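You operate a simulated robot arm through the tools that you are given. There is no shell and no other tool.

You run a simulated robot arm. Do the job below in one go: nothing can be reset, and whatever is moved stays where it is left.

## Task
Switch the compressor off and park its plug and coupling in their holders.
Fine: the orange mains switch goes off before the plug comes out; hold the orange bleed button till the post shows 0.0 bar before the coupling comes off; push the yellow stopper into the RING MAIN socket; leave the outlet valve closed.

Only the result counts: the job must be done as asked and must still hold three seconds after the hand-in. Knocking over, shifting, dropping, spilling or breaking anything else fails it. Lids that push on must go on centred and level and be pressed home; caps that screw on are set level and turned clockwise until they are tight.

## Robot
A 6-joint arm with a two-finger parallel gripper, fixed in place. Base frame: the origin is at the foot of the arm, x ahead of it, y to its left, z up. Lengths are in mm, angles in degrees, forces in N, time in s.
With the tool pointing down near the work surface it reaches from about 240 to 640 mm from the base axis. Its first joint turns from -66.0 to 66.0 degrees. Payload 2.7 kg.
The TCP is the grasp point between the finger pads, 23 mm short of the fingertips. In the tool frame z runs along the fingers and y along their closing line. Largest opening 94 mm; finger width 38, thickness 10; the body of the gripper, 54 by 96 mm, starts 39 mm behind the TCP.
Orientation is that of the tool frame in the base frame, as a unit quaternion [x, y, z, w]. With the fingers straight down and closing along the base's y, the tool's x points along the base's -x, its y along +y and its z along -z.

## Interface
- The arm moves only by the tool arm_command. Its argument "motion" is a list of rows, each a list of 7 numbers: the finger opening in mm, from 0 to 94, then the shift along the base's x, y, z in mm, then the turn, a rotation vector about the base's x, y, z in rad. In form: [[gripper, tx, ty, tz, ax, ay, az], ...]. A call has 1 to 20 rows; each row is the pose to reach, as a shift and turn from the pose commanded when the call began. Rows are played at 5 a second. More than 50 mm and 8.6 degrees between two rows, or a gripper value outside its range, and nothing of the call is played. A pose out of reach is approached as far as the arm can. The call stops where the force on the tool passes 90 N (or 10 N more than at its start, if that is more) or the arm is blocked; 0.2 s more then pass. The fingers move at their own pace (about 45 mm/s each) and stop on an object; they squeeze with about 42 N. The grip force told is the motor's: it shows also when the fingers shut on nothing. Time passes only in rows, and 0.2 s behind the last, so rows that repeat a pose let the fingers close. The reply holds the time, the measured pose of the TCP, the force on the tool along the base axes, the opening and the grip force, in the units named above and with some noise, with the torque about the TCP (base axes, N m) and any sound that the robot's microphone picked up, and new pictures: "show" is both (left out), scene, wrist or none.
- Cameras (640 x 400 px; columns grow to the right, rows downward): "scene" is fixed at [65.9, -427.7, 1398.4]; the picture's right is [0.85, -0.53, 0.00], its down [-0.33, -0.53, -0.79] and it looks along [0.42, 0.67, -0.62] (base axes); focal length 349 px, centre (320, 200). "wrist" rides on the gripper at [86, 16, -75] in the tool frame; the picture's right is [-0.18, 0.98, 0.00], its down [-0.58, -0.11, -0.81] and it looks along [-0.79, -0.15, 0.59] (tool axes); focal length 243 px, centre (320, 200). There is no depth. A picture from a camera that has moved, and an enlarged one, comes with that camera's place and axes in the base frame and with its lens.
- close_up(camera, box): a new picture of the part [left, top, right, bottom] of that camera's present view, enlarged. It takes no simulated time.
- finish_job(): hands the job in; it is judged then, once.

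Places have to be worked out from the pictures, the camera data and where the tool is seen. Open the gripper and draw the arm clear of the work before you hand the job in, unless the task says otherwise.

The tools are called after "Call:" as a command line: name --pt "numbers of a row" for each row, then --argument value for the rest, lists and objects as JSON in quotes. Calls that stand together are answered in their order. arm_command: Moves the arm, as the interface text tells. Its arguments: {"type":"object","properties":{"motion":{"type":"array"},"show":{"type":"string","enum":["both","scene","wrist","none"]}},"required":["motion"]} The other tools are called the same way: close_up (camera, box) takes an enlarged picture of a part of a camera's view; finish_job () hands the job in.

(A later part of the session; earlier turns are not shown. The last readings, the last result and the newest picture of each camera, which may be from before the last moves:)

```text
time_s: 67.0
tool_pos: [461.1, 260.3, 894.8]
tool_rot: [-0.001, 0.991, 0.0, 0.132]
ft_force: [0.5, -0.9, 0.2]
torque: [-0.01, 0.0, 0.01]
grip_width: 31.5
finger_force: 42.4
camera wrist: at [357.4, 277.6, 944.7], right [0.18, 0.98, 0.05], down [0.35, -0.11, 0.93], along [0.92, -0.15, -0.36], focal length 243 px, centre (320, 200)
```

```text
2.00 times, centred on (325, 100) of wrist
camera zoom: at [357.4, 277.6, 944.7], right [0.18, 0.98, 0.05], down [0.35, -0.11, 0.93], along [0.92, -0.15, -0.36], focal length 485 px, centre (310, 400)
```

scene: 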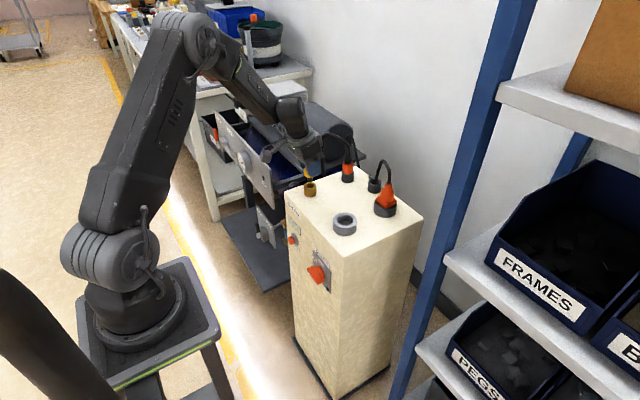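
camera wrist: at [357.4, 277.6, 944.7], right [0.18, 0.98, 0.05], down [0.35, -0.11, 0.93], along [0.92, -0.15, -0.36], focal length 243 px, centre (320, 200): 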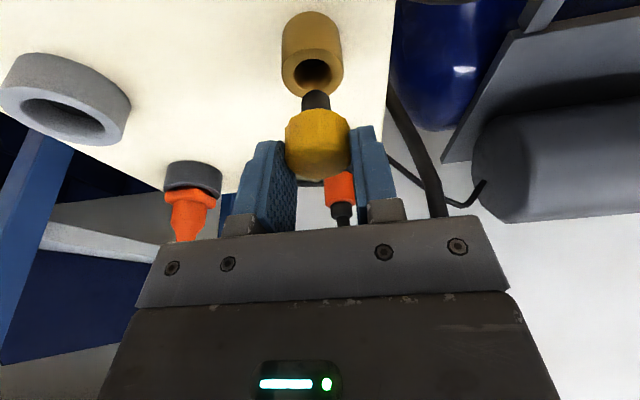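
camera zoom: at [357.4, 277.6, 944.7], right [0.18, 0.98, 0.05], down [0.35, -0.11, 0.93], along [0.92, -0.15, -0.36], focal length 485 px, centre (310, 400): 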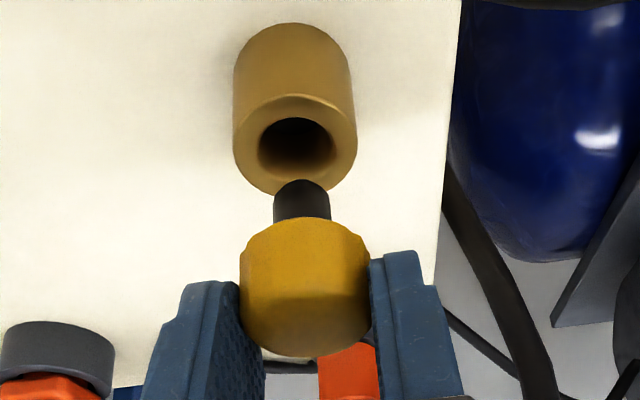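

In the enlarged views the stem is within about 1 mm of the brass hole's axis, and the hole has several mm of clearance. I nudge (−0.4,−0.8) and lower into the socket in small steps.

Call:
arm_command --pt "15 -0.4 -0.8 -6 0 0 0" --pt "15 -0.4 -0.8 -13 0 0 0" --pt "15 -0.4 -0.8 -20 0 0 0" --pt "15 -0.4 -0.8 -26 0 0 0" --pt "15 -0.4 -0.8 -30 0 0 0"

Call:
close_up --camera "scene" --box '[285, 145, 345, 205]'

Call:
close_up --camera "wrist" --box '[250, 20, 400, 220]'

```text
time_s: 68.2
tool_pos: [459.8, 260.2, 865.2]
tool_rot: [-0.002, 0.991, 0.001, 0.134]
ft_force: [1.2, 0.8, 1.4]
torque: [0.07, -0.06, 0.02]
grip_width: 31.4
finger_force: 41.7
camera wrist: at [357.0, 276.9, 914.6], right [0.18, 0.98, 0.05], down [0.35, -0.11, 0.93], along [0.92, -0.15, -0.36], focal length 243 px, centre (320, 200)
```

scene: 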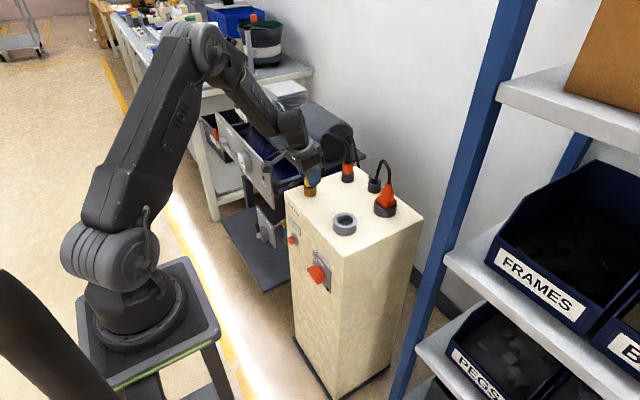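
wrist: 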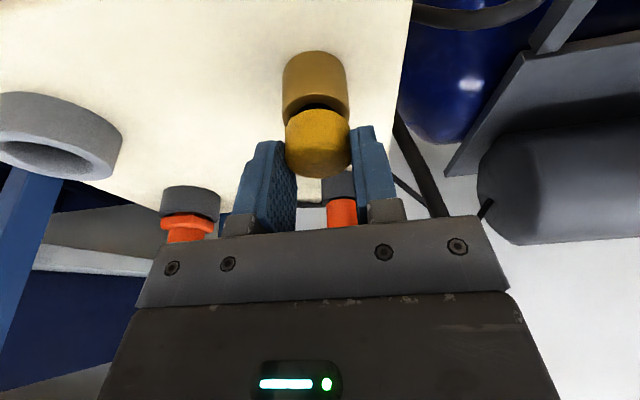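

```text
6.67 times, centred on (315, 175) of scene
camera zoom: at [65.9, -427.7, 1398.4], right [0.85, -0.53, 0.0], down [-0.33, -0.53, -0.79], along [0.42, 0.67, -0.62], focal length 2327 px, centre (353, 367)
```

zoom: 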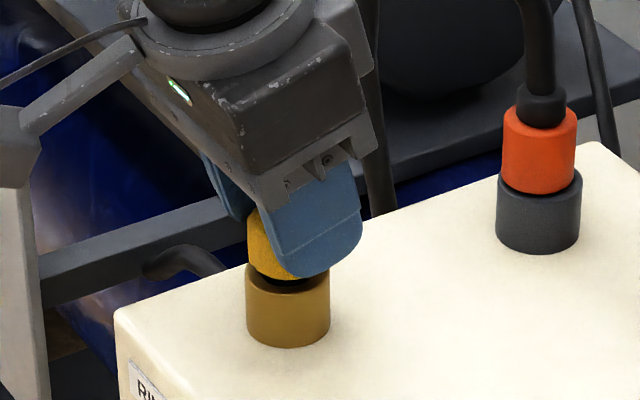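

```text
2.00 times, centred on (325, 120) of wrist
camera zoom: at [357.0, 276.9, 914.6], right [0.18, 0.98, 0.05], down [0.35, -0.11, 0.93], along [0.92, -0.15, -0.36], focal length 485 px, centre (310, 360)
```

zoom: 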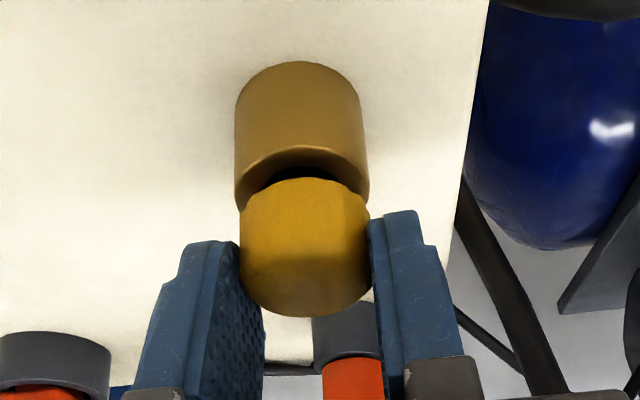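

The stem is in the socket with hardly any force. I press down further in small steps until it goes home.

Call:
arm_command --pt "15 0 0 -2 0 0 0" --pt "15 0 0 -4 0 0 0" --pt "15 0 0 -6 0 0 0" --pt "15 0 0 -6 0 0 0" --show "none"

Call:
close_up --camera "scene" --box '[285, 145, 345, 205]'

Call:
close_up --camera "wrist" --box '[250, 20, 400, 220]'

```text
time_s: 69.2
tool_pos: [460.3, 259.9, 859.8]
tool_rot: [0.0, 0.991, 0.001, 0.133]
ft_force: [-3.5, 1.6, 19.2]
torque: [0.06, 0.21, 0.04]
grip_width: 31.4
finger_force: 42.1
```

```text
6.67 times, centred on (315, 175) of scene
camera zoom: at [65.5, -427.9, 1398.4], right [0.85, -0.53, 0.0], down [-0.33, -0.52, -0.79], along [0.42, 0.67, -0.62], focal length 2327 px, centre (353, 367)
```

zoom: 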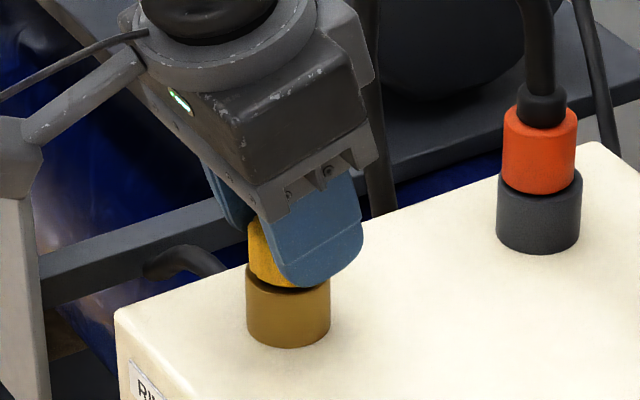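

```text
2.00 times, centred on (325, 120) of wrist
camera zoom: at [357.0, 276.5, 909.9], right [0.18, 0.98, 0.05], down [0.35, -0.11, 0.93], along [0.92, -0.15, -0.36], focal length 485 px, centre (310, 360)
```

zoom: 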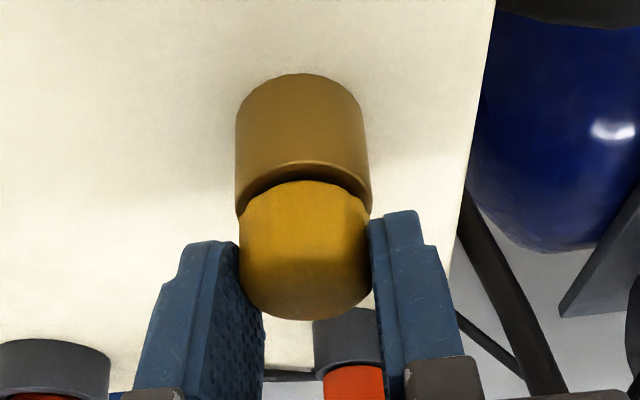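

At 19 N it may be bottomed or just meeting friction. I press a little further to tell which.

Call:
arm_command --pt "15 0 0 -2 0 0 0" --pt "15 0 0 -4 0 0 0" --pt "15 0 0 -6 0 0 0" --pt "15 0 0 -6 0 0 0" --show "none"

Call:
close_up --camera "scene" --box '[285, 145, 345, 205]'

Call:
close_up --camera "wrist" --box '[250, 20, 400, 220]'

```text
time_s: 70.2
tool_pos: [460.8, 260.4, 857.3]
tool_rot: [0.0, 0.991, 0.003, 0.137]
ft_force: [-6.1, -8.7, 45.2]
torque: [-0.45, 0.32, 0.0]
grip_width: 31.8
finger_force: 42.2
```

```text
6.67 times, centred on (315, 175) of scene
camera zoom: at [65.1, -428.3, 1398.3], right [0.85, -0.53, 0.0], down [-0.33, -0.52, -0.79], along [0.42, 0.67, -0.62], focal length 2327 px, centre (353, 367)
```

zoom: 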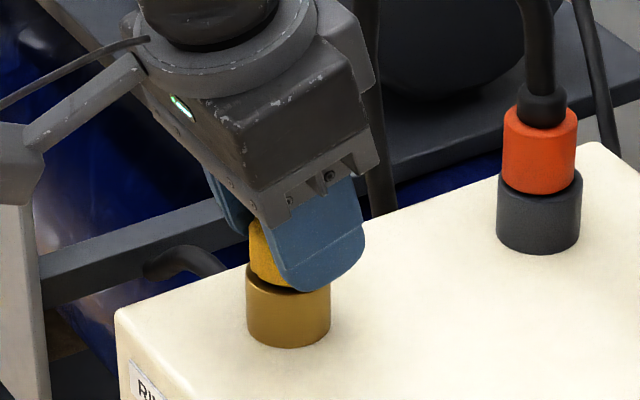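

```text
2.00 times, centred on (325, 120) of wrist
camera zoom: at [357.4, 276.7, 906.8], right [0.18, 0.98, 0.06], down [0.34, -0.11, 0.93], along [0.92, -0.14, -0.36], focal length 485 px, centre (310, 360)
```

zoom: 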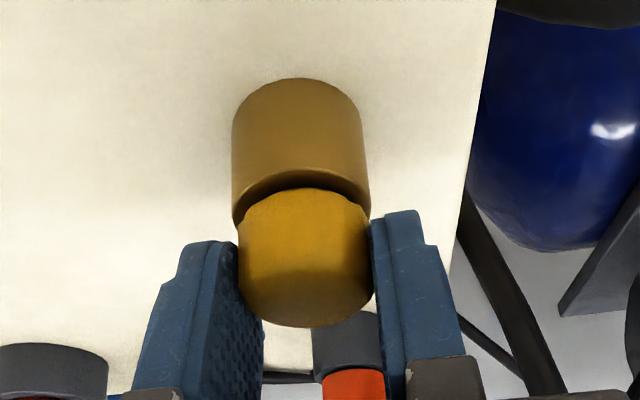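

The load climbs to 45 N without further travel, so the stopper has bottomed at about the height it had in its holder. I unload, open the fingers and rise to look.

Call:
arm_command --pt "15 0 0 6 0 0 0" --pt "35 0 0 6 0 0 0" --pt "50 0 0 6 0 0 0" --pt "55 0 0 20 0 0 0" --pt "55 0 0 45 0 0 0" --pt "55 0 0 65 0 0 0"

Call:
close_up --camera "scene" --box '[285, 145, 345, 205]'

Call:
close_up --camera "wrist" --box '[220, 0, 430, 220]'

```text
time_s: 71.7
tool_pos: [458.6, 260.2, 917.8]
tool_rot: [-0.001, 0.991, 0.0, 0.132]
ft_force: [-0.3, -0.3, -1.0]
torque: [0.02, 0.04, 0.0]
grip_width: 54.9
finger_force: 0.1
camera wrist: at [356.0, 276.8, 967.9], right [0.18, 0.98, 0.05], down [0.35, -0.11, 0.93], along [0.92, -0.15, -0.36], focal length 243 px, centre (320, 200)
```

scene: 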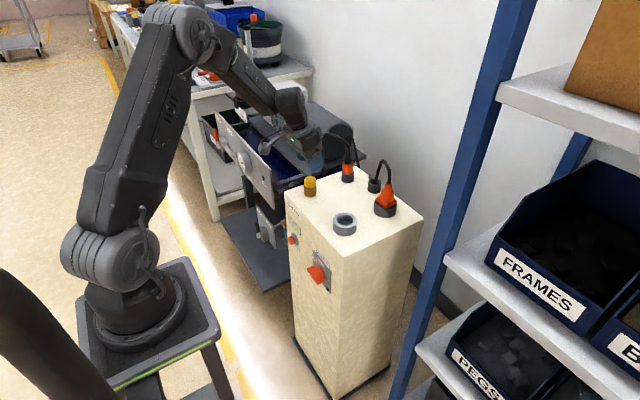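
wrist: 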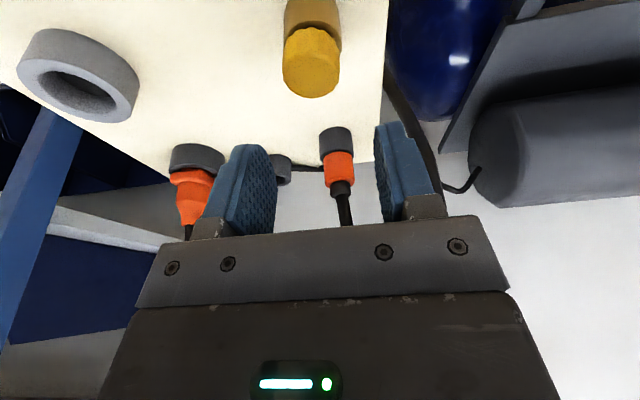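

```text
6.67 times, centred on (315, 175) of scene
camera zoom: at [65.9, -427.7, 1398.4], right [0.85, -0.53, 0.0], down [-0.33, -0.53, -0.79], along [0.42, 0.67, -0.62], focal length 2327 px, centre (353, 367)
```

zoom: 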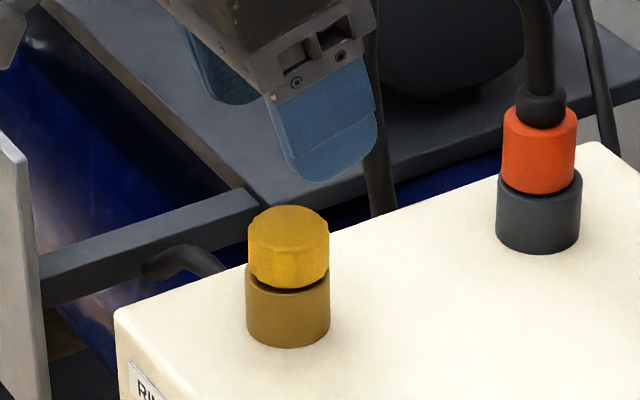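

```text
1.82 times, centred on (325, 110) of wrist
camera zoom: at [356.0, 276.8, 967.9], right [0.18, 0.98, 0.05], down [0.35, -0.11, 0.93], along [0.92, -0.15, -0.36], focal length 441 px, centre (311, 364)
```

zoom: 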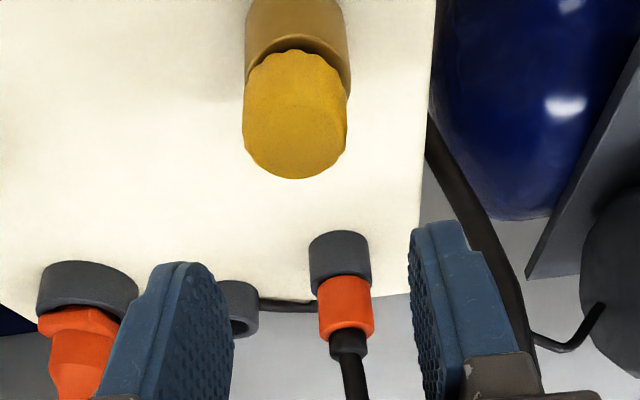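

The stopper sits upright and level in the RING MAIN socket. To be sure it is pressed home, I bring the tool vertical, close the fingers and press on the knob's top.

Call:
arm_command --pt "40 0 0 3 0 0.07 0" --pt "20 0 0 3 0 0.14 0" --pt "0 0 0 3 0 0.21 0" --pt "0 0.5 0.5 0 0 0.265 0" --pt "0 0.5 0.5 -15 0 0.265 0" --pt "0 0.5 0.5 -30 0 0.265 0" --pt "0 0.5 0.5 -40 0 0.265 0"

Call:
close_up --camera "scene" --box '[275, 140, 345, 205]'

```text
time_s: 73.2
tool_pos: [460.1, 260.6, 878.2]
tool_rot: [-0.001, 1.0, 0.0, 0.0]
ft_force: [0.8, -0.5, -0.8]
torque: [-0.02, -0.02, -0.02]
grip_width: 0.1
finger_force: 41.4
camera wrist: at [373.3, 277.6, 953.4], right [0.18, 0.98, 0.0], down [0.58, -0.11, 0.81], along [0.79, -0.15, -0.59], focal length 243 px, centre (320, 200)
```

scene: 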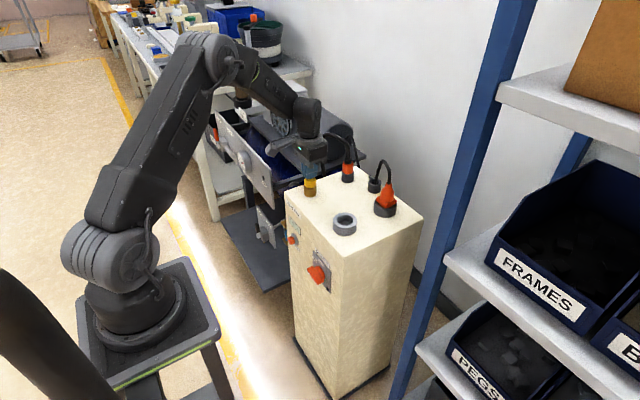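
wrist: 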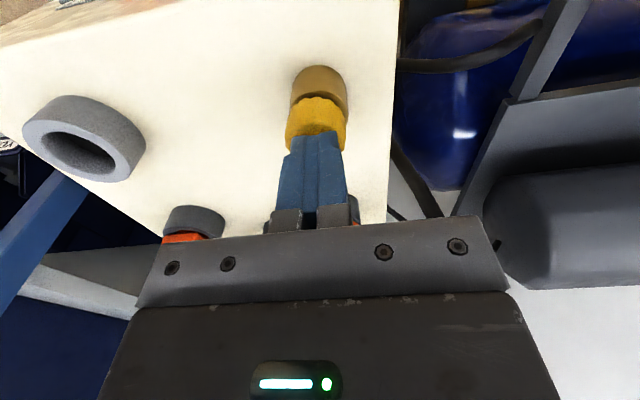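

```text
6.15 times, centred on (310, 172) of scene
camera zoom: at [65.9, -427.7, 1398.4], right [0.85, -0.53, 0.0], down [-0.33, -0.53, -0.79], along [0.42, 0.67, -0.62], focal length 2148 px, centre (382, 369)
```

zoom: 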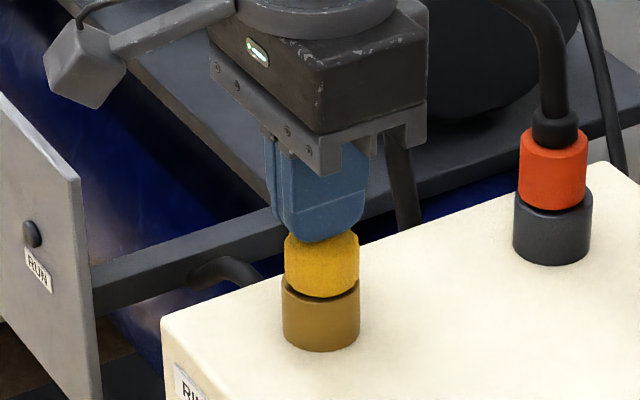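

The closed fingers are centred just above the knob. I press down in small steps to about 40–60 N.

Call:
arm_command --pt "0 0 0 -3 0 0 0" --pt "0 0 0 -6 0 0 0" --pt "0 0 0 -9 0 0 0" --pt "0 0 0 -12 0 0 0" --pt "0 0 0 -15 0 0 0" --pt "0 0 0 -15 0 0 0" --show "none"

Call:
close_up --camera "scene" --box '[275, 140, 345, 205]'

```text
time_s: 74.7
tool_pos: [462.0, 262.0, 873.8]
tool_rot: [0.0, 1.0, 0.005, 0.008]
ft_force: [-24.2, 3.6, 73.1]
torque: [-0.05, 1.63, -0.09]
grip_width: 0.0
finger_force: 41.7
```

```text
6.15 times, centred on (310, 172) of scene
camera zoom: at [64.3, -428.2, 1398.3], right [0.85, -0.53, 0.0], down [-0.33, -0.52, -0.79], along [0.42, 0.67, -0.62], focal length 2148 px, centre (382, 369)
```

zoom: 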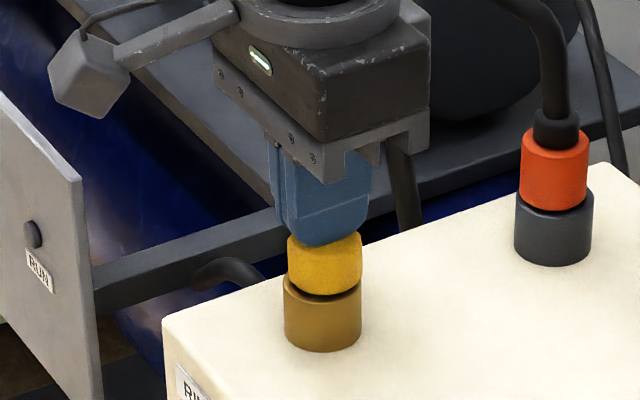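

The knob takes 73 N without sinking any further, so it is home. I lift off and draw the arm up and clear for a final inspection.

Call:
arm_command --pt "0 0 0 8 0 0 0" --pt "0 0 0 20 0 0 0" --pt "0 0 0 50 0 0 0" --pt "10 -5 -15 90 0 0 0" --pt "30 -15 -40 130 0 0 0" --pt "50 -25 -70 165 0 0 0" --pt "70 -40 -95 200 0 0 0" --pt "90 -60 -115 225 0 0 0"

Call:
close_up --camera "scene" --box '[275, 145, 425, 300]'

Call:
close_up --camera "scene" --box '[280, 150, 400, 225]'

Call:
close_up --camera "scene" --box '[280, 200, 350, 300]'

```text
time_s: 76.5
tool_pos: [399.7, 145.4, 1088.3]
tool_rot: [-0.001, 1.0, 0.0, 0.0]
ft_force: [0.6, -0.2, -0.4]
torque: [0.03, -0.04, 0.0]
grip_width: 90.1
finger_force: 0.1
camera wrist: at [312.4, 162.0, 1163.6], right [0.18, 0.98, 0.0], down [0.58, -0.11, 0.81], along [0.79, -0.15, -0.59], focal length 243 px, centre (320, 200)
```

scene: 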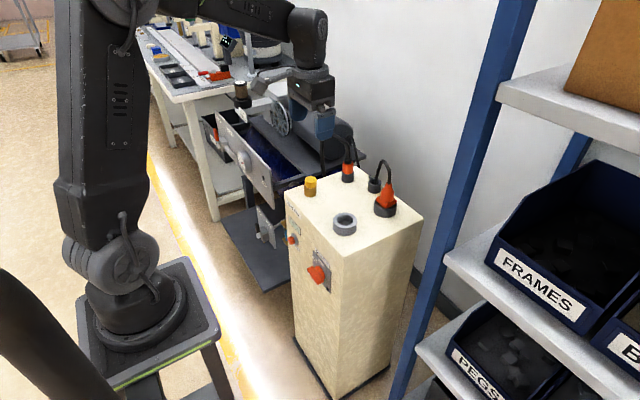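
wrist: 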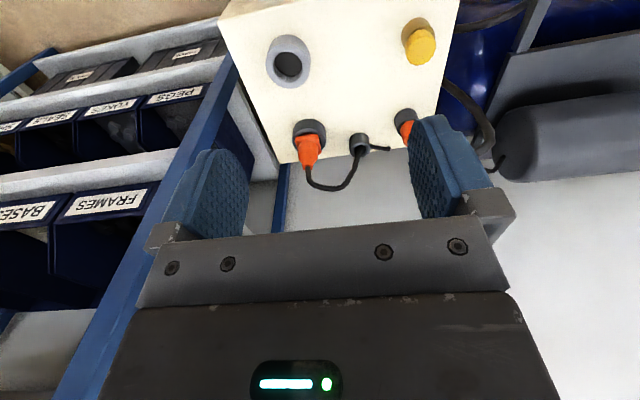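

```text
2.58 times, centred on (350, 222) of scene
camera zoom: at [65.9, -427.7, 1398.4], right [0.85, -0.53, 0.0], down [-0.33, -0.53, -0.79], along [0.42, 0.67, -0.62], focal length 901 px, centre (243, 142)
```

zoom: 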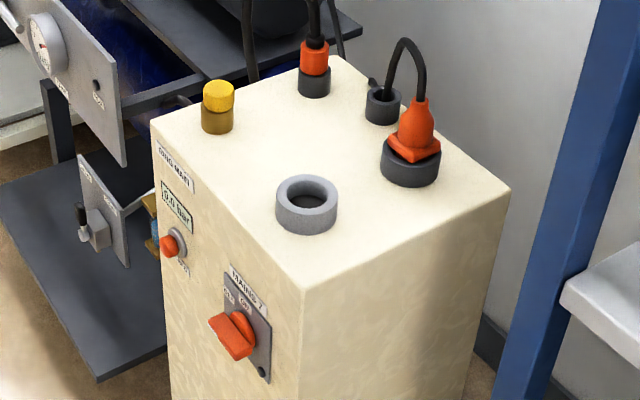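

```text
5.33 times, centred on (340, 188) of scene
camera zoom: at [65.9, -427.7, 1398.4], right [0.85, -0.53, 0.0], down [-0.33, -0.53, -0.79], along [0.42, 0.67, -0.62], focal length 1862 px, centre (213, 267)
```

zoom: 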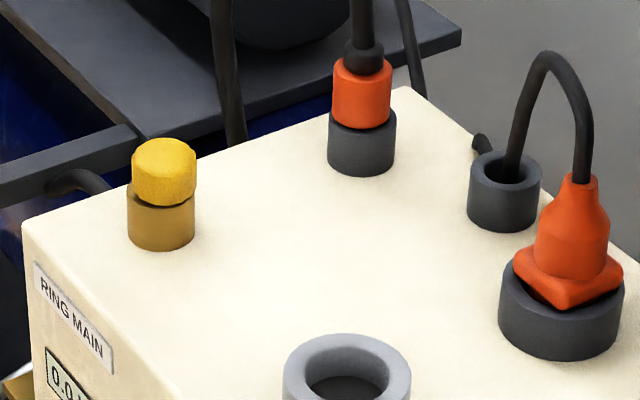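

```text
4.00 times, centred on (315, 250) of scene
camera zoom: at [65.9, -427.7, 1398.4], right [0.85, -0.53, 0.0], down [-0.33, -0.53, -0.79], along [0.42, 0.67, -0.62], focal length 1396 px, centre (340, 0)
```

zoom: 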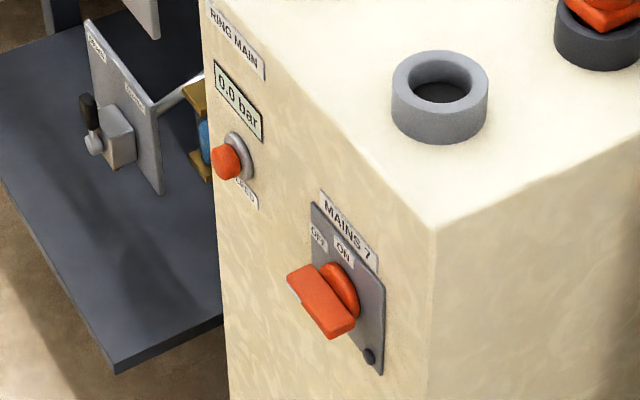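

The stopper knob may sit slightly unevenly after the press. I zoom in closely on it, the coupling and the plug.

Call:
close_up --camera "scene" --box '[295, 165, 330, 205]'

Call:
close_up --camera "wrist" --box '[380, 0, 460, 80]'

Call:
close_up --camera "scene" --box '[330, 150, 370, 190]'

Call:
close_up --camera "scene" --box '[360, 170, 410, 225]'

```text
10.00 times, centred on (312, 185) of scene
camera zoom: at [65.9, -427.7, 1398.4], right [0.85, -0.53, 0.0], down [-0.33, -0.53, -0.79], along [0.42, 0.67, -0.62], focal length 3491 px, centre (395, 350)
```

zoom: 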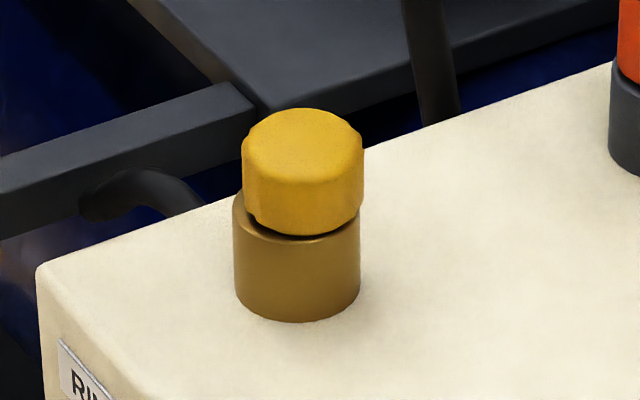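

```text
5.00 times, centred on (420, 40) of wrist
camera zoom: at [312.4, 162.0, 1163.6], right [0.18, 0.98, 0.0], down [0.58, -0.11, 0.81], along [0.79, -0.15, -0.59], focal length 1213 px, centre (-180, 1000)
```

zoom: 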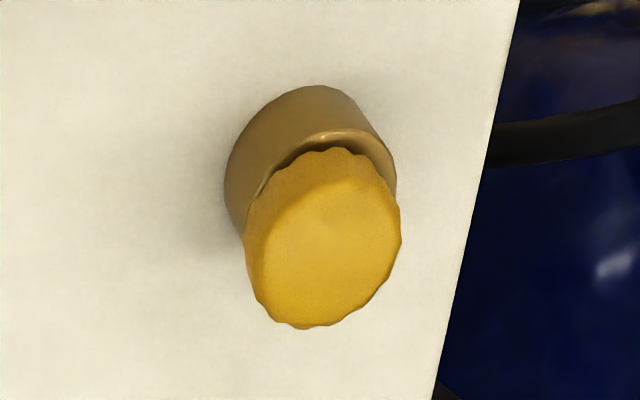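

```text
10.00 times, centred on (350, 170) of scene
camera zoom: at [65.9, -427.7, 1398.4], right [0.85, -0.53, 0.0], down [-0.33, -0.53, -0.79], along [0.42, 0.67, -0.62], focal length 3491 px, centre (20, 500)
```

zoom: 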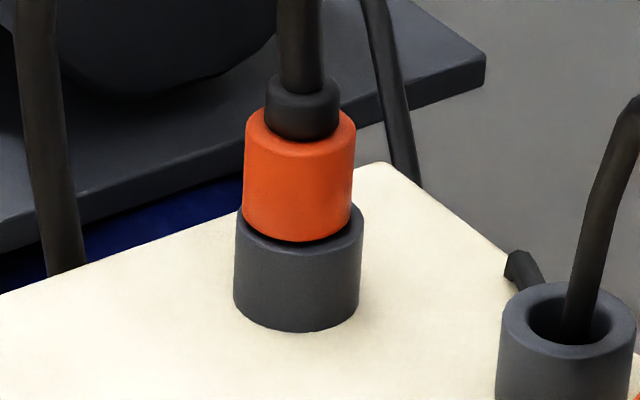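

```text
7.27 times, centred on (385, 198) of scene
camera zoom: at [65.9, -427.7, 1398.4], right [0.85, -0.53, 0.0], down [-0.33, -0.53, -0.79], along [0.42, 0.67, -0.62], focal length 2539 px, centre (-153, 218)
```

zoom: 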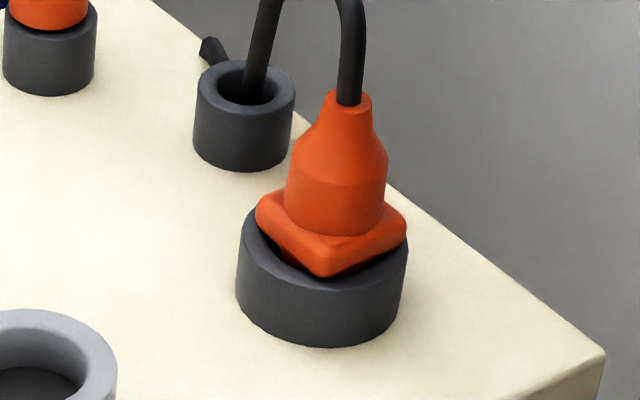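

The stopper looks shifted about 2 mm in its socket, and possibly leaning, since the fingers dragged sideways while pressing. I take a level side view with the wrist camera to judge it.

Call:
arm_command --pt "90 0 25 -20 0 0 0" --pt "90 0 55 -50 0 -0.08 0" --pt "90 0 85 -80 0 -0.18 0" --pt "90 0 105 -115 0 -0.28 0" --pt "90 0 112 -150 0 -0.36 0"

Call:
close_up --camera "wrist" --box '[260, 20, 380, 140]'

```text
time_s: 77.7
tool_pos: [400.5, 257.9, 936.6]
tool_rot: [-0.002, 0.984, 0.001, 0.179]
ft_force: [-0.1, -0.5, 0.1]
torque: [-0.01, -0.02, -0.01]
grip_width: 90.0
finger_force: 0.1
camera wrist: at [292.9, 274.5, 976.6], right [0.17, 0.98, 0.07], down [0.26, -0.11, 0.96], along [0.95, -0.15, -0.27], focal length 243 px, centre (320, 200)
```

scene: 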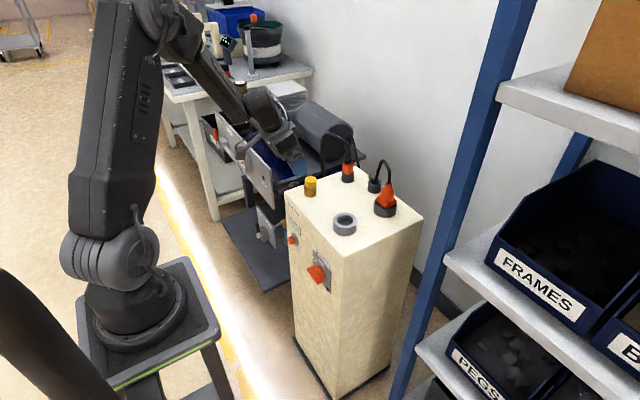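
wrist: 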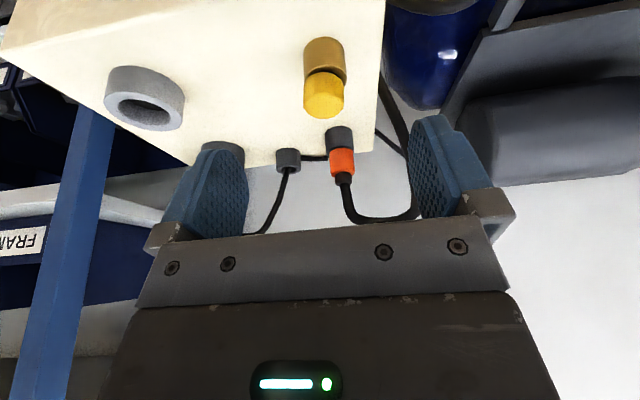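

```text
3.33 times, centred on (320, 80) of wrist
camera zoom: at [292.9, 274.5, 976.6], right [0.17, 0.98, 0.07], down [0.26, -0.11, 0.96], along [0.95, -0.15, -0.27], focal length 809 px, centre (320, 600)
```

zoom: 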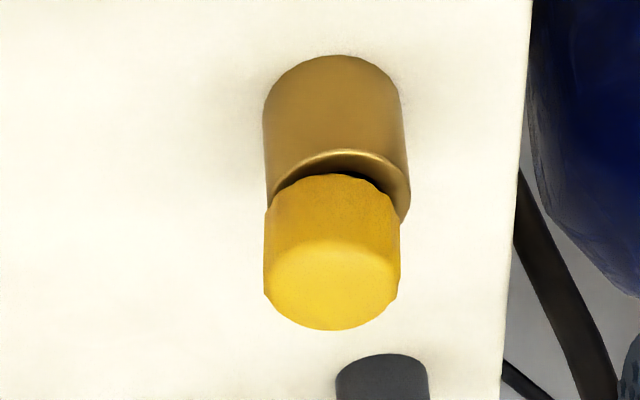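

From this view the knob stands about 3 mm towards −y of the brass axis at its top, leaning slightly. I'll grip it again with the tool vertical and centred on the socket (y≈260.4), so the flat pads square it up. I move above it first.

Call:
arm_command --pt "80 15 0 0 0 0.09 0" --pt "70 30 1 0 0 0.18 0" --pt "60 45 2 0 0 0.27 0" --pt "60 59.7 2.5 -5 0 0.36 0" --pt "60 59.7 2.5 -31 0 0.36 0" --pt "60 59.7 2.5 -31 0 0.36 0"

Call:
close_up --camera "wrist" --box '[220, 20, 420, 200]'

Call:
close_up --camera "scene" --box '[290, 160, 335, 205]'

```text
time_s: 79.0
tool_pos: [459.2, 261.5, 906.5]
tool_rot: [-0.001, 1.0, 0.0, 0.0]
ft_force: [0.5, -0.5, 0.6]
torque: [0.01, 0.04, 0.0]
grip_width: 60.2
finger_force: 0.0
camera wrist: at [373.8, 277.5, 981.8], right [0.18, 0.98, 0.0], down [0.58, -0.11, 0.81], along [0.79, -0.15, -0.59], focal length 243 px, centre (320, 200)
```

scene: 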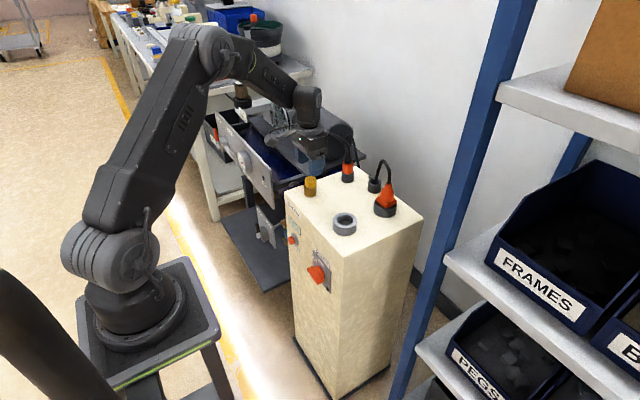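
wrist: 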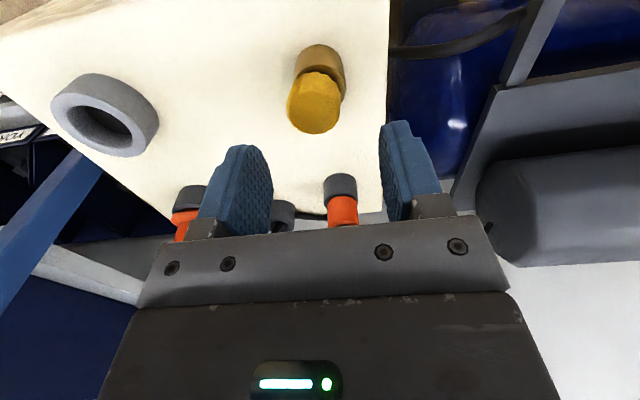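

```text
2.22 times, centred on (320, 110) of wrist
camera zoom: at [373.8, 277.5, 981.8], right [0.18, 0.98, 0.0], down [0.58, -0.11, 0.81], along [0.79, -0.15, -0.59], focal length 539 px, centre (320, 400)
```

zoom: 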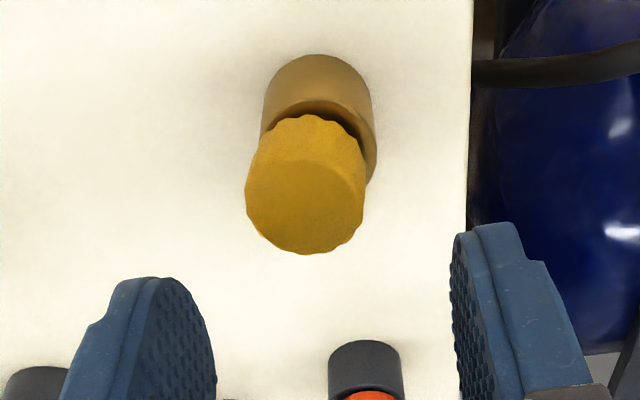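

```text
8.89 times, centred on (312, 182) of scene
camera zoom: at [65.9, -427.7, 1398.4], right [0.85, -0.53, 0.0], down [-0.33, -0.53, -0.79], along [0.42, 0.67, -0.62], focal length 3103 px, centre (387, 356)
```

zoom: 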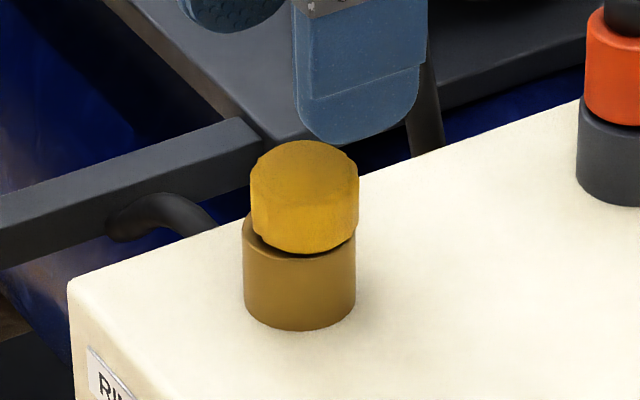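

The knob clearly leans to −y relative to the brass. I descend around it with the fingers open to z≈858, then close so the pads centre and straighten it.

Call:
arm_command --pt "60 0 0 -16 0 0 0" --pt "60 0 0 -32 0 0 0" --pt "60 0 0 -43 0 0 0" --pt "60 0 0 -47 0 0 0" --pt "50 0 0 -47 0 0 0" --pt "40 0 0 -47 0 0 0" --pt "34 0 0 -47 0 0 0" --pt "25 0 0 -47 0 0 0" --pt "15 0 0 -47 0 0 0"

Call:
close_up --camera "wrist" --box '[240, 40, 400, 220]'

Call:
close_up --camera "scene" --box '[290, 160, 335, 205]'

```text
time_s: 81.0
tool_pos: [459.9, 260.8, 858.8]
tool_rot: [-0.001, 1.0, 0.0, 0.0]
ft_force: [-0.4, 0.3, 0.1]
torque: [0.0, 0.0, -0.04]
grip_width: 31.8
finger_force: 41.7
camera wrist: at [373.3, 276.8, 934.7], right [0.18, 0.98, 0.0], down [0.58, -0.11, 0.81], along [0.79, -0.15, -0.59], focal length 243 px, centre (320, 200)
```

scene: 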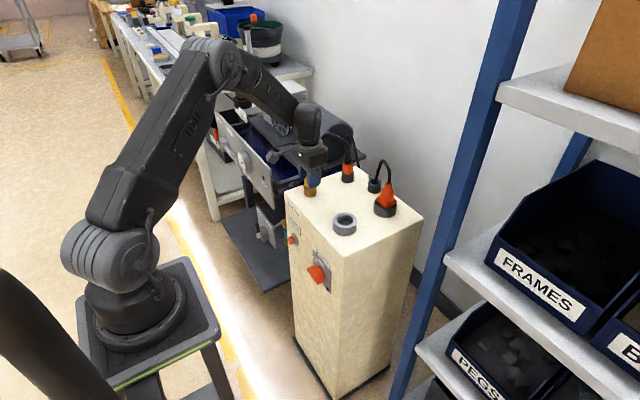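
wrist: 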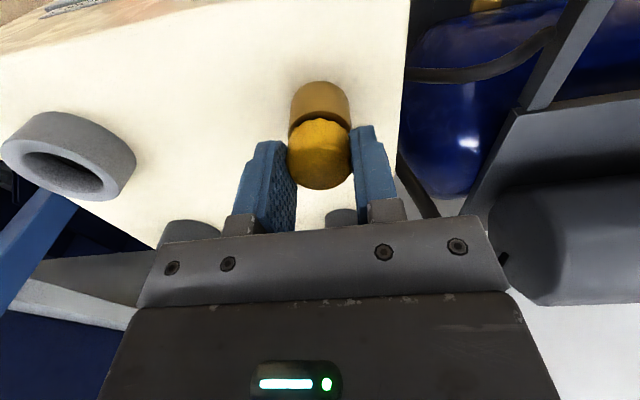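

```text
2.22 times, centred on (320, 130) of wrist
camera zoom: at [373.3, 276.8, 934.7], right [0.18, 0.98, 0.0], down [0.58, -0.11, 0.81], along [0.79, -0.15, -0.59], focal length 539 px, centre (320, 356)
```

zoom: 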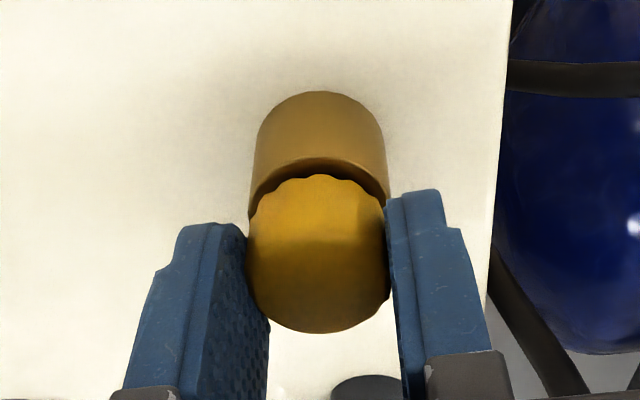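

```text
8.89 times, centred on (312, 182) of scene
camera zoom: at [65.9, -427.7, 1398.4], right [0.85, -0.53, 0.0], down [-0.33, -0.53, -0.79], along [0.42, 0.67, -0.62], focal length 3103 px, centre (387, 356)
```

zoom: 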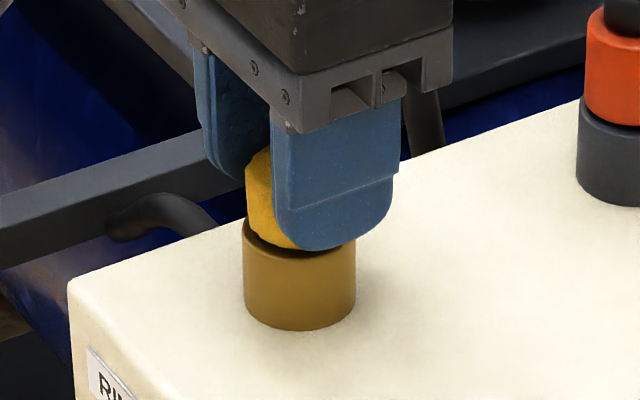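

The knob is gripped square and centred over the brass, with no side force. I press down lightly through the grip, take the load off again, and only then open the fingers.

Call:
arm_command --pt "15 0 0 -3 0 0 0" --pt "15 0 0 -6 0 0 0" --pt "15 0 0 -6 0 0 0"

Call:
close_up --camera "wrist" --box '[240, 40, 400, 220]'

Call:
close_up --camera "scene" --box '[290, 160, 335, 205]'

```text
time_s: 81.8
tool_pos: [460.8, 260.2, 857.8]
tool_rot: [-0.001, 1.0, 0.003, 0.004]
ft_force: [-5.8, -2.5, 36.6]
torque: [-0.02, 0.26, 0.03]
grip_width: 30.8
finger_force: 41.9
camera wrist: at [373.9, 276.6, 931.7], right [0.18, 0.98, 0.01], down [0.58, -0.11, 0.81], along [0.8, -0.14, -0.59], focal length 243 px, centre (320, 200)
```

scene: 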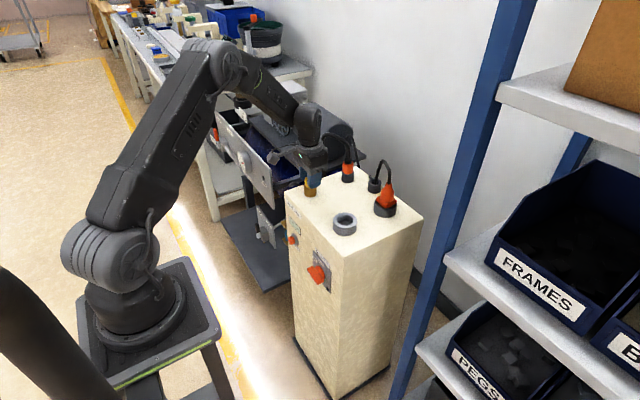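
wrist: 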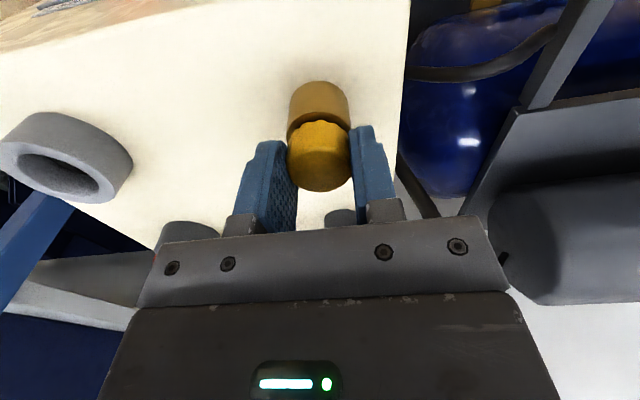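

```text
2.22 times, centred on (320, 130) of wrist
camera zoom: at [373.9, 276.6, 931.7], right [0.18, 0.98, 0.01], down [0.58, -0.11, 0.81], along [0.8, -0.14, -0.59], focal length 539 px, centre (320, 356)
```

zoom: 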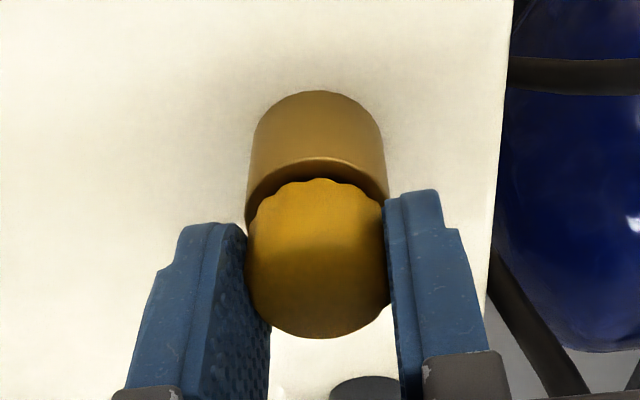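

```text
8.89 times, centred on (312, 182) of scene
camera zoom: at [65.3, -428.1, 1398.3], right [0.85, -0.53, 0.0], down [-0.33, -0.52, -0.79], along [0.42, 0.67, -0.62], focal length 3103 px, centre (387, 356)
```

zoom: 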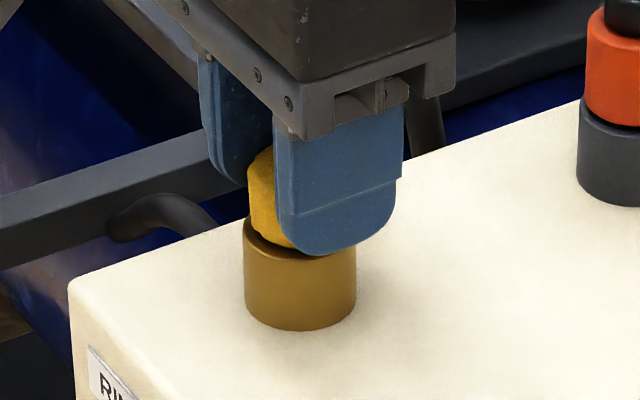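

It is solidly bottomed at 37 N and the knob is centred on the brass. I take the load off, open slowly and rise straight up.

Call:
arm_command --pt "15 0 0 3 0 0 0" --pt "15 0 0 6 0 0 0" --pt "30 0 0 6 0 0 0" --pt "45 0 0 6 0 0 0" --pt "60 0 0 6 0 0 0" --pt "60 0 0 20 0 0 0" --pt "60 0 0 45 0 0 0" --pt "60 0 0 55 0 0 0"

Call:
close_up --camera "wrist" --box '[220, 20, 420, 200]'

Call:
close_up --camera "scene" --box '[290, 160, 335, 205]'

```text
time_s: 83.7
tool_pos: [461.1, 261.5, 908.1]
tool_rot: [-0.001, 1.0, 0.0, 0.001]
ft_force: [-0.3, -0.4, -0.7]
torque: [-0.02, 0.03, 0.0]
grip_width: 60.0
finger_force: 0.1
camera wrist: at [373.2, 277.5, 983.5], right [0.18, 0.98, 0.0], down [0.58, -0.11, 0.81], along [0.79, -0.15, -0.59], focal length 243 px, centre (320, 200)
```

scene: 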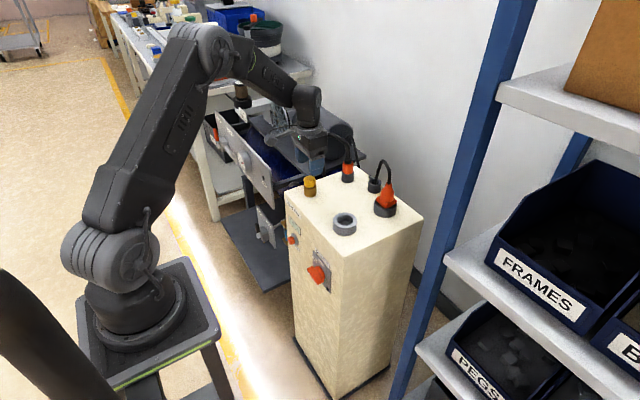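
wrist: 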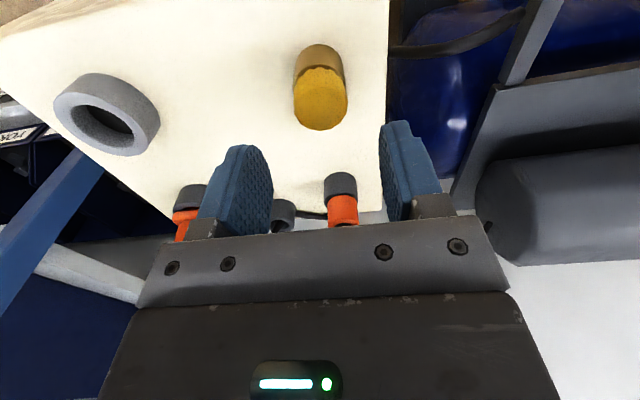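

```text
2.22 times, centred on (320, 110) of wrist
camera zoom: at [373.2, 277.5, 983.5], right [0.18, 0.98, 0.0], down [0.58, -0.11, 0.81], along [0.79, -0.15, -0.59], focal length 539 px, centre (320, 400)
```

zoom: 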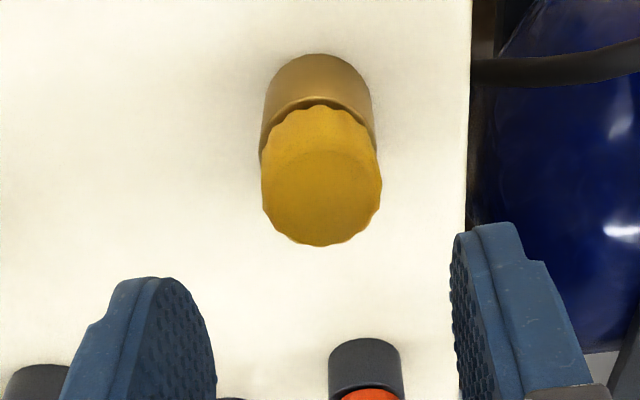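

```text
8.89 times, centred on (312, 182) of scene
camera zoom: at [65.9, -427.7, 1398.4], right [0.85, -0.53, 0.0], down [-0.33, -0.53, -0.79], along [0.42, 0.67, -0.62], focal length 3103 px, centre (387, 356)
```

zoom: 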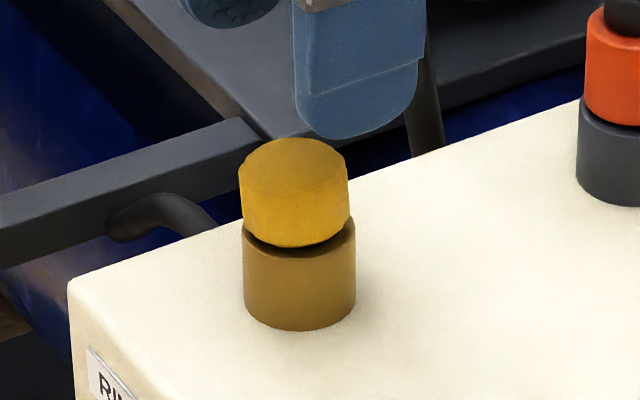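

The knob is now centred in y, but the scene view suggests it leans a few degrees towards −x, since the grip lets it pivot about the closing axis. I zoom in to measure that.

Call:
close_up --camera "scene" --box '[300, 168, 325, 200]'

Call:
close_up --camera "wrist" --box '[280, 30, 360, 140]'

```text
12.50 times, centred on (312, 184) of scene
camera zoom: at [65.9, -427.7, 1398.4], right [0.85, -0.53, 0.0], down [-0.33, -0.53, -0.79], along [0.42, 0.67, -0.62], focal length 4363 px, centre (414, 400)
```

zoom: 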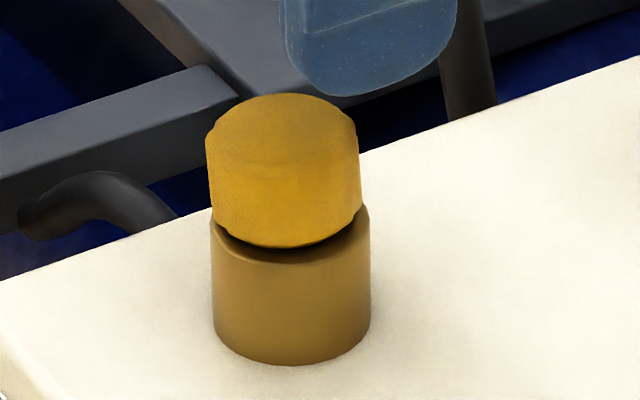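

```text
3.64 times, centred on (320, 85) of wrist
camera zoom: at [373.2, 277.5, 983.5], right [0.18, 0.98, 0.0], down [0.58, -0.11, 0.81], along [0.79, -0.15, -0.59], focal length 882 px, centre (320, 618)
```

zoom: 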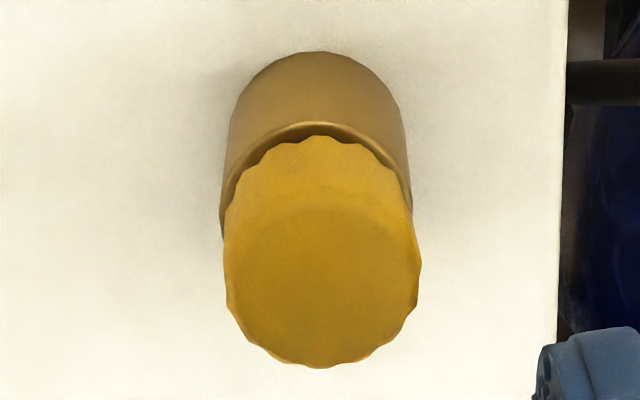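

The scene view shows about a 3–4° lean towards −x. I rise a little and turn the gripper 90°, so a second gentle squeeze along x straightens that direction too.

Call:
arm_command --pt "60 -0.4 0 8 0 0 0.12" --pt "60 -0.8 0 15 0 0 0.26" --pt "60 -1.2 -0.2 18 0 0 0.4" --pt "60 -1.2 -0.4 18 0 0 0.54" --pt "60 -1.2 -0.4 18 0 0 0.68" --pt "60 -1.2 -0.4 18 0 0 0.82" --pt "60 -1.2 -0.4 18 0 0 0.96" --pt "60 -1.2 -0.4 18 0 0 1.1" --pt "60 -1.2 -0.4 18 0 0 1.24" --pt "60 -1.2 -0.4 18 0 0 1.38" --pt "60 -1.2 -0.4 18 0 0 1.5" --pt "60 -1.2 -0.4 18 0 0 1.571"

Call:
close_up --camera "wrist" --box '[220, 20, 420, 200]'

Call:
close_up --camera "scene" --box '[280, 130, 345, 205]'

```text
time_s: 86.2
tool_pos: [458.4, 258.4, 927.6]
tool_rot: [0.708, -0.706, 0.001, 0.0]
ft_force: [0.1, -0.5, -0.9]
torque: [0.01, 0.02, -0.02]
grip_width: 60.1
finger_force: 0.2
camera wrist: at [442.7, 173.5, 1002.2], right [-0.98, 0.18, 0.0], down [0.11, 0.58, 0.81], along [0.15, 0.79, -0.59], focal length 243 px, centre (320, 200)
```

scene: 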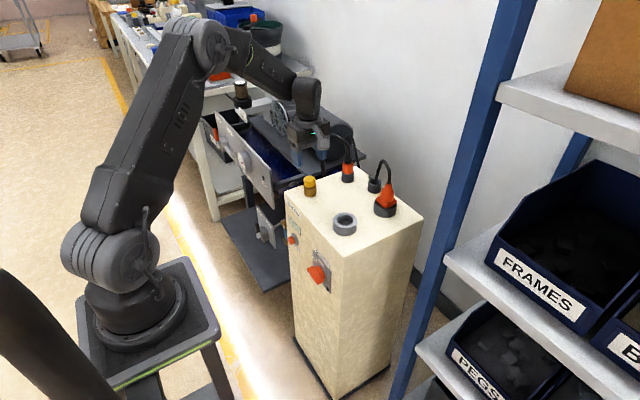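
wrist: 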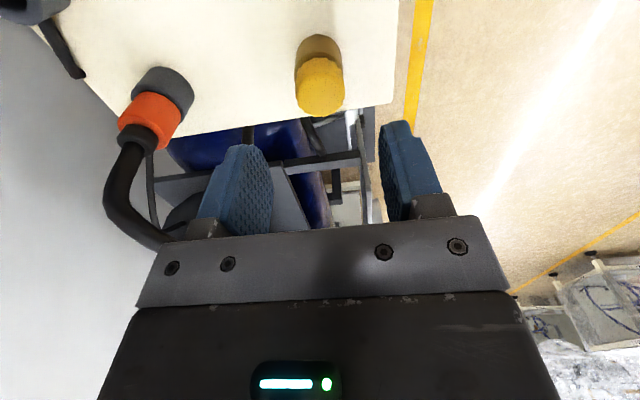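

```text
2.22 times, centred on (320, 110) of wrist
camera zoom: at [442.7, 173.5, 1002.2], right [-0.98, 0.18, 0.0], down [0.11, 0.58, 0.81], along [0.15, 0.79, -0.59], focal length 539 px, centre (320, 400)
```

zoom: 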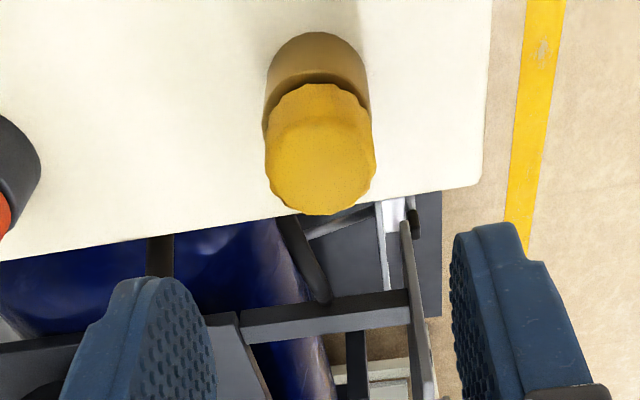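

```text
5.33 times, centred on (312, 168) of scene
camera zoom: at [65.9, -427.7, 1398.4], right [0.85, -0.53, 0.0], down [-0.33, -0.53, -0.79], along [0.42, 0.67, -0.62], focal length 1862 px, centre (360, 373)
```

zoom: 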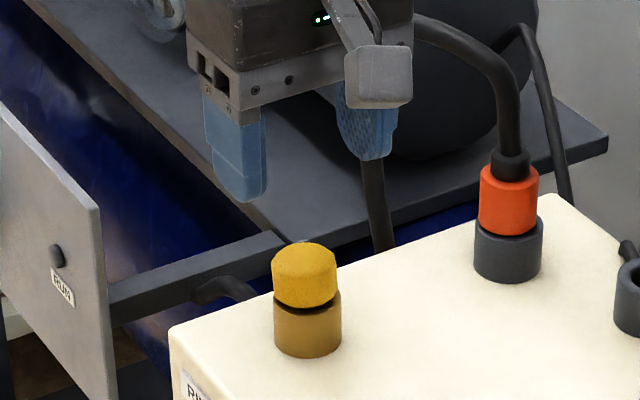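

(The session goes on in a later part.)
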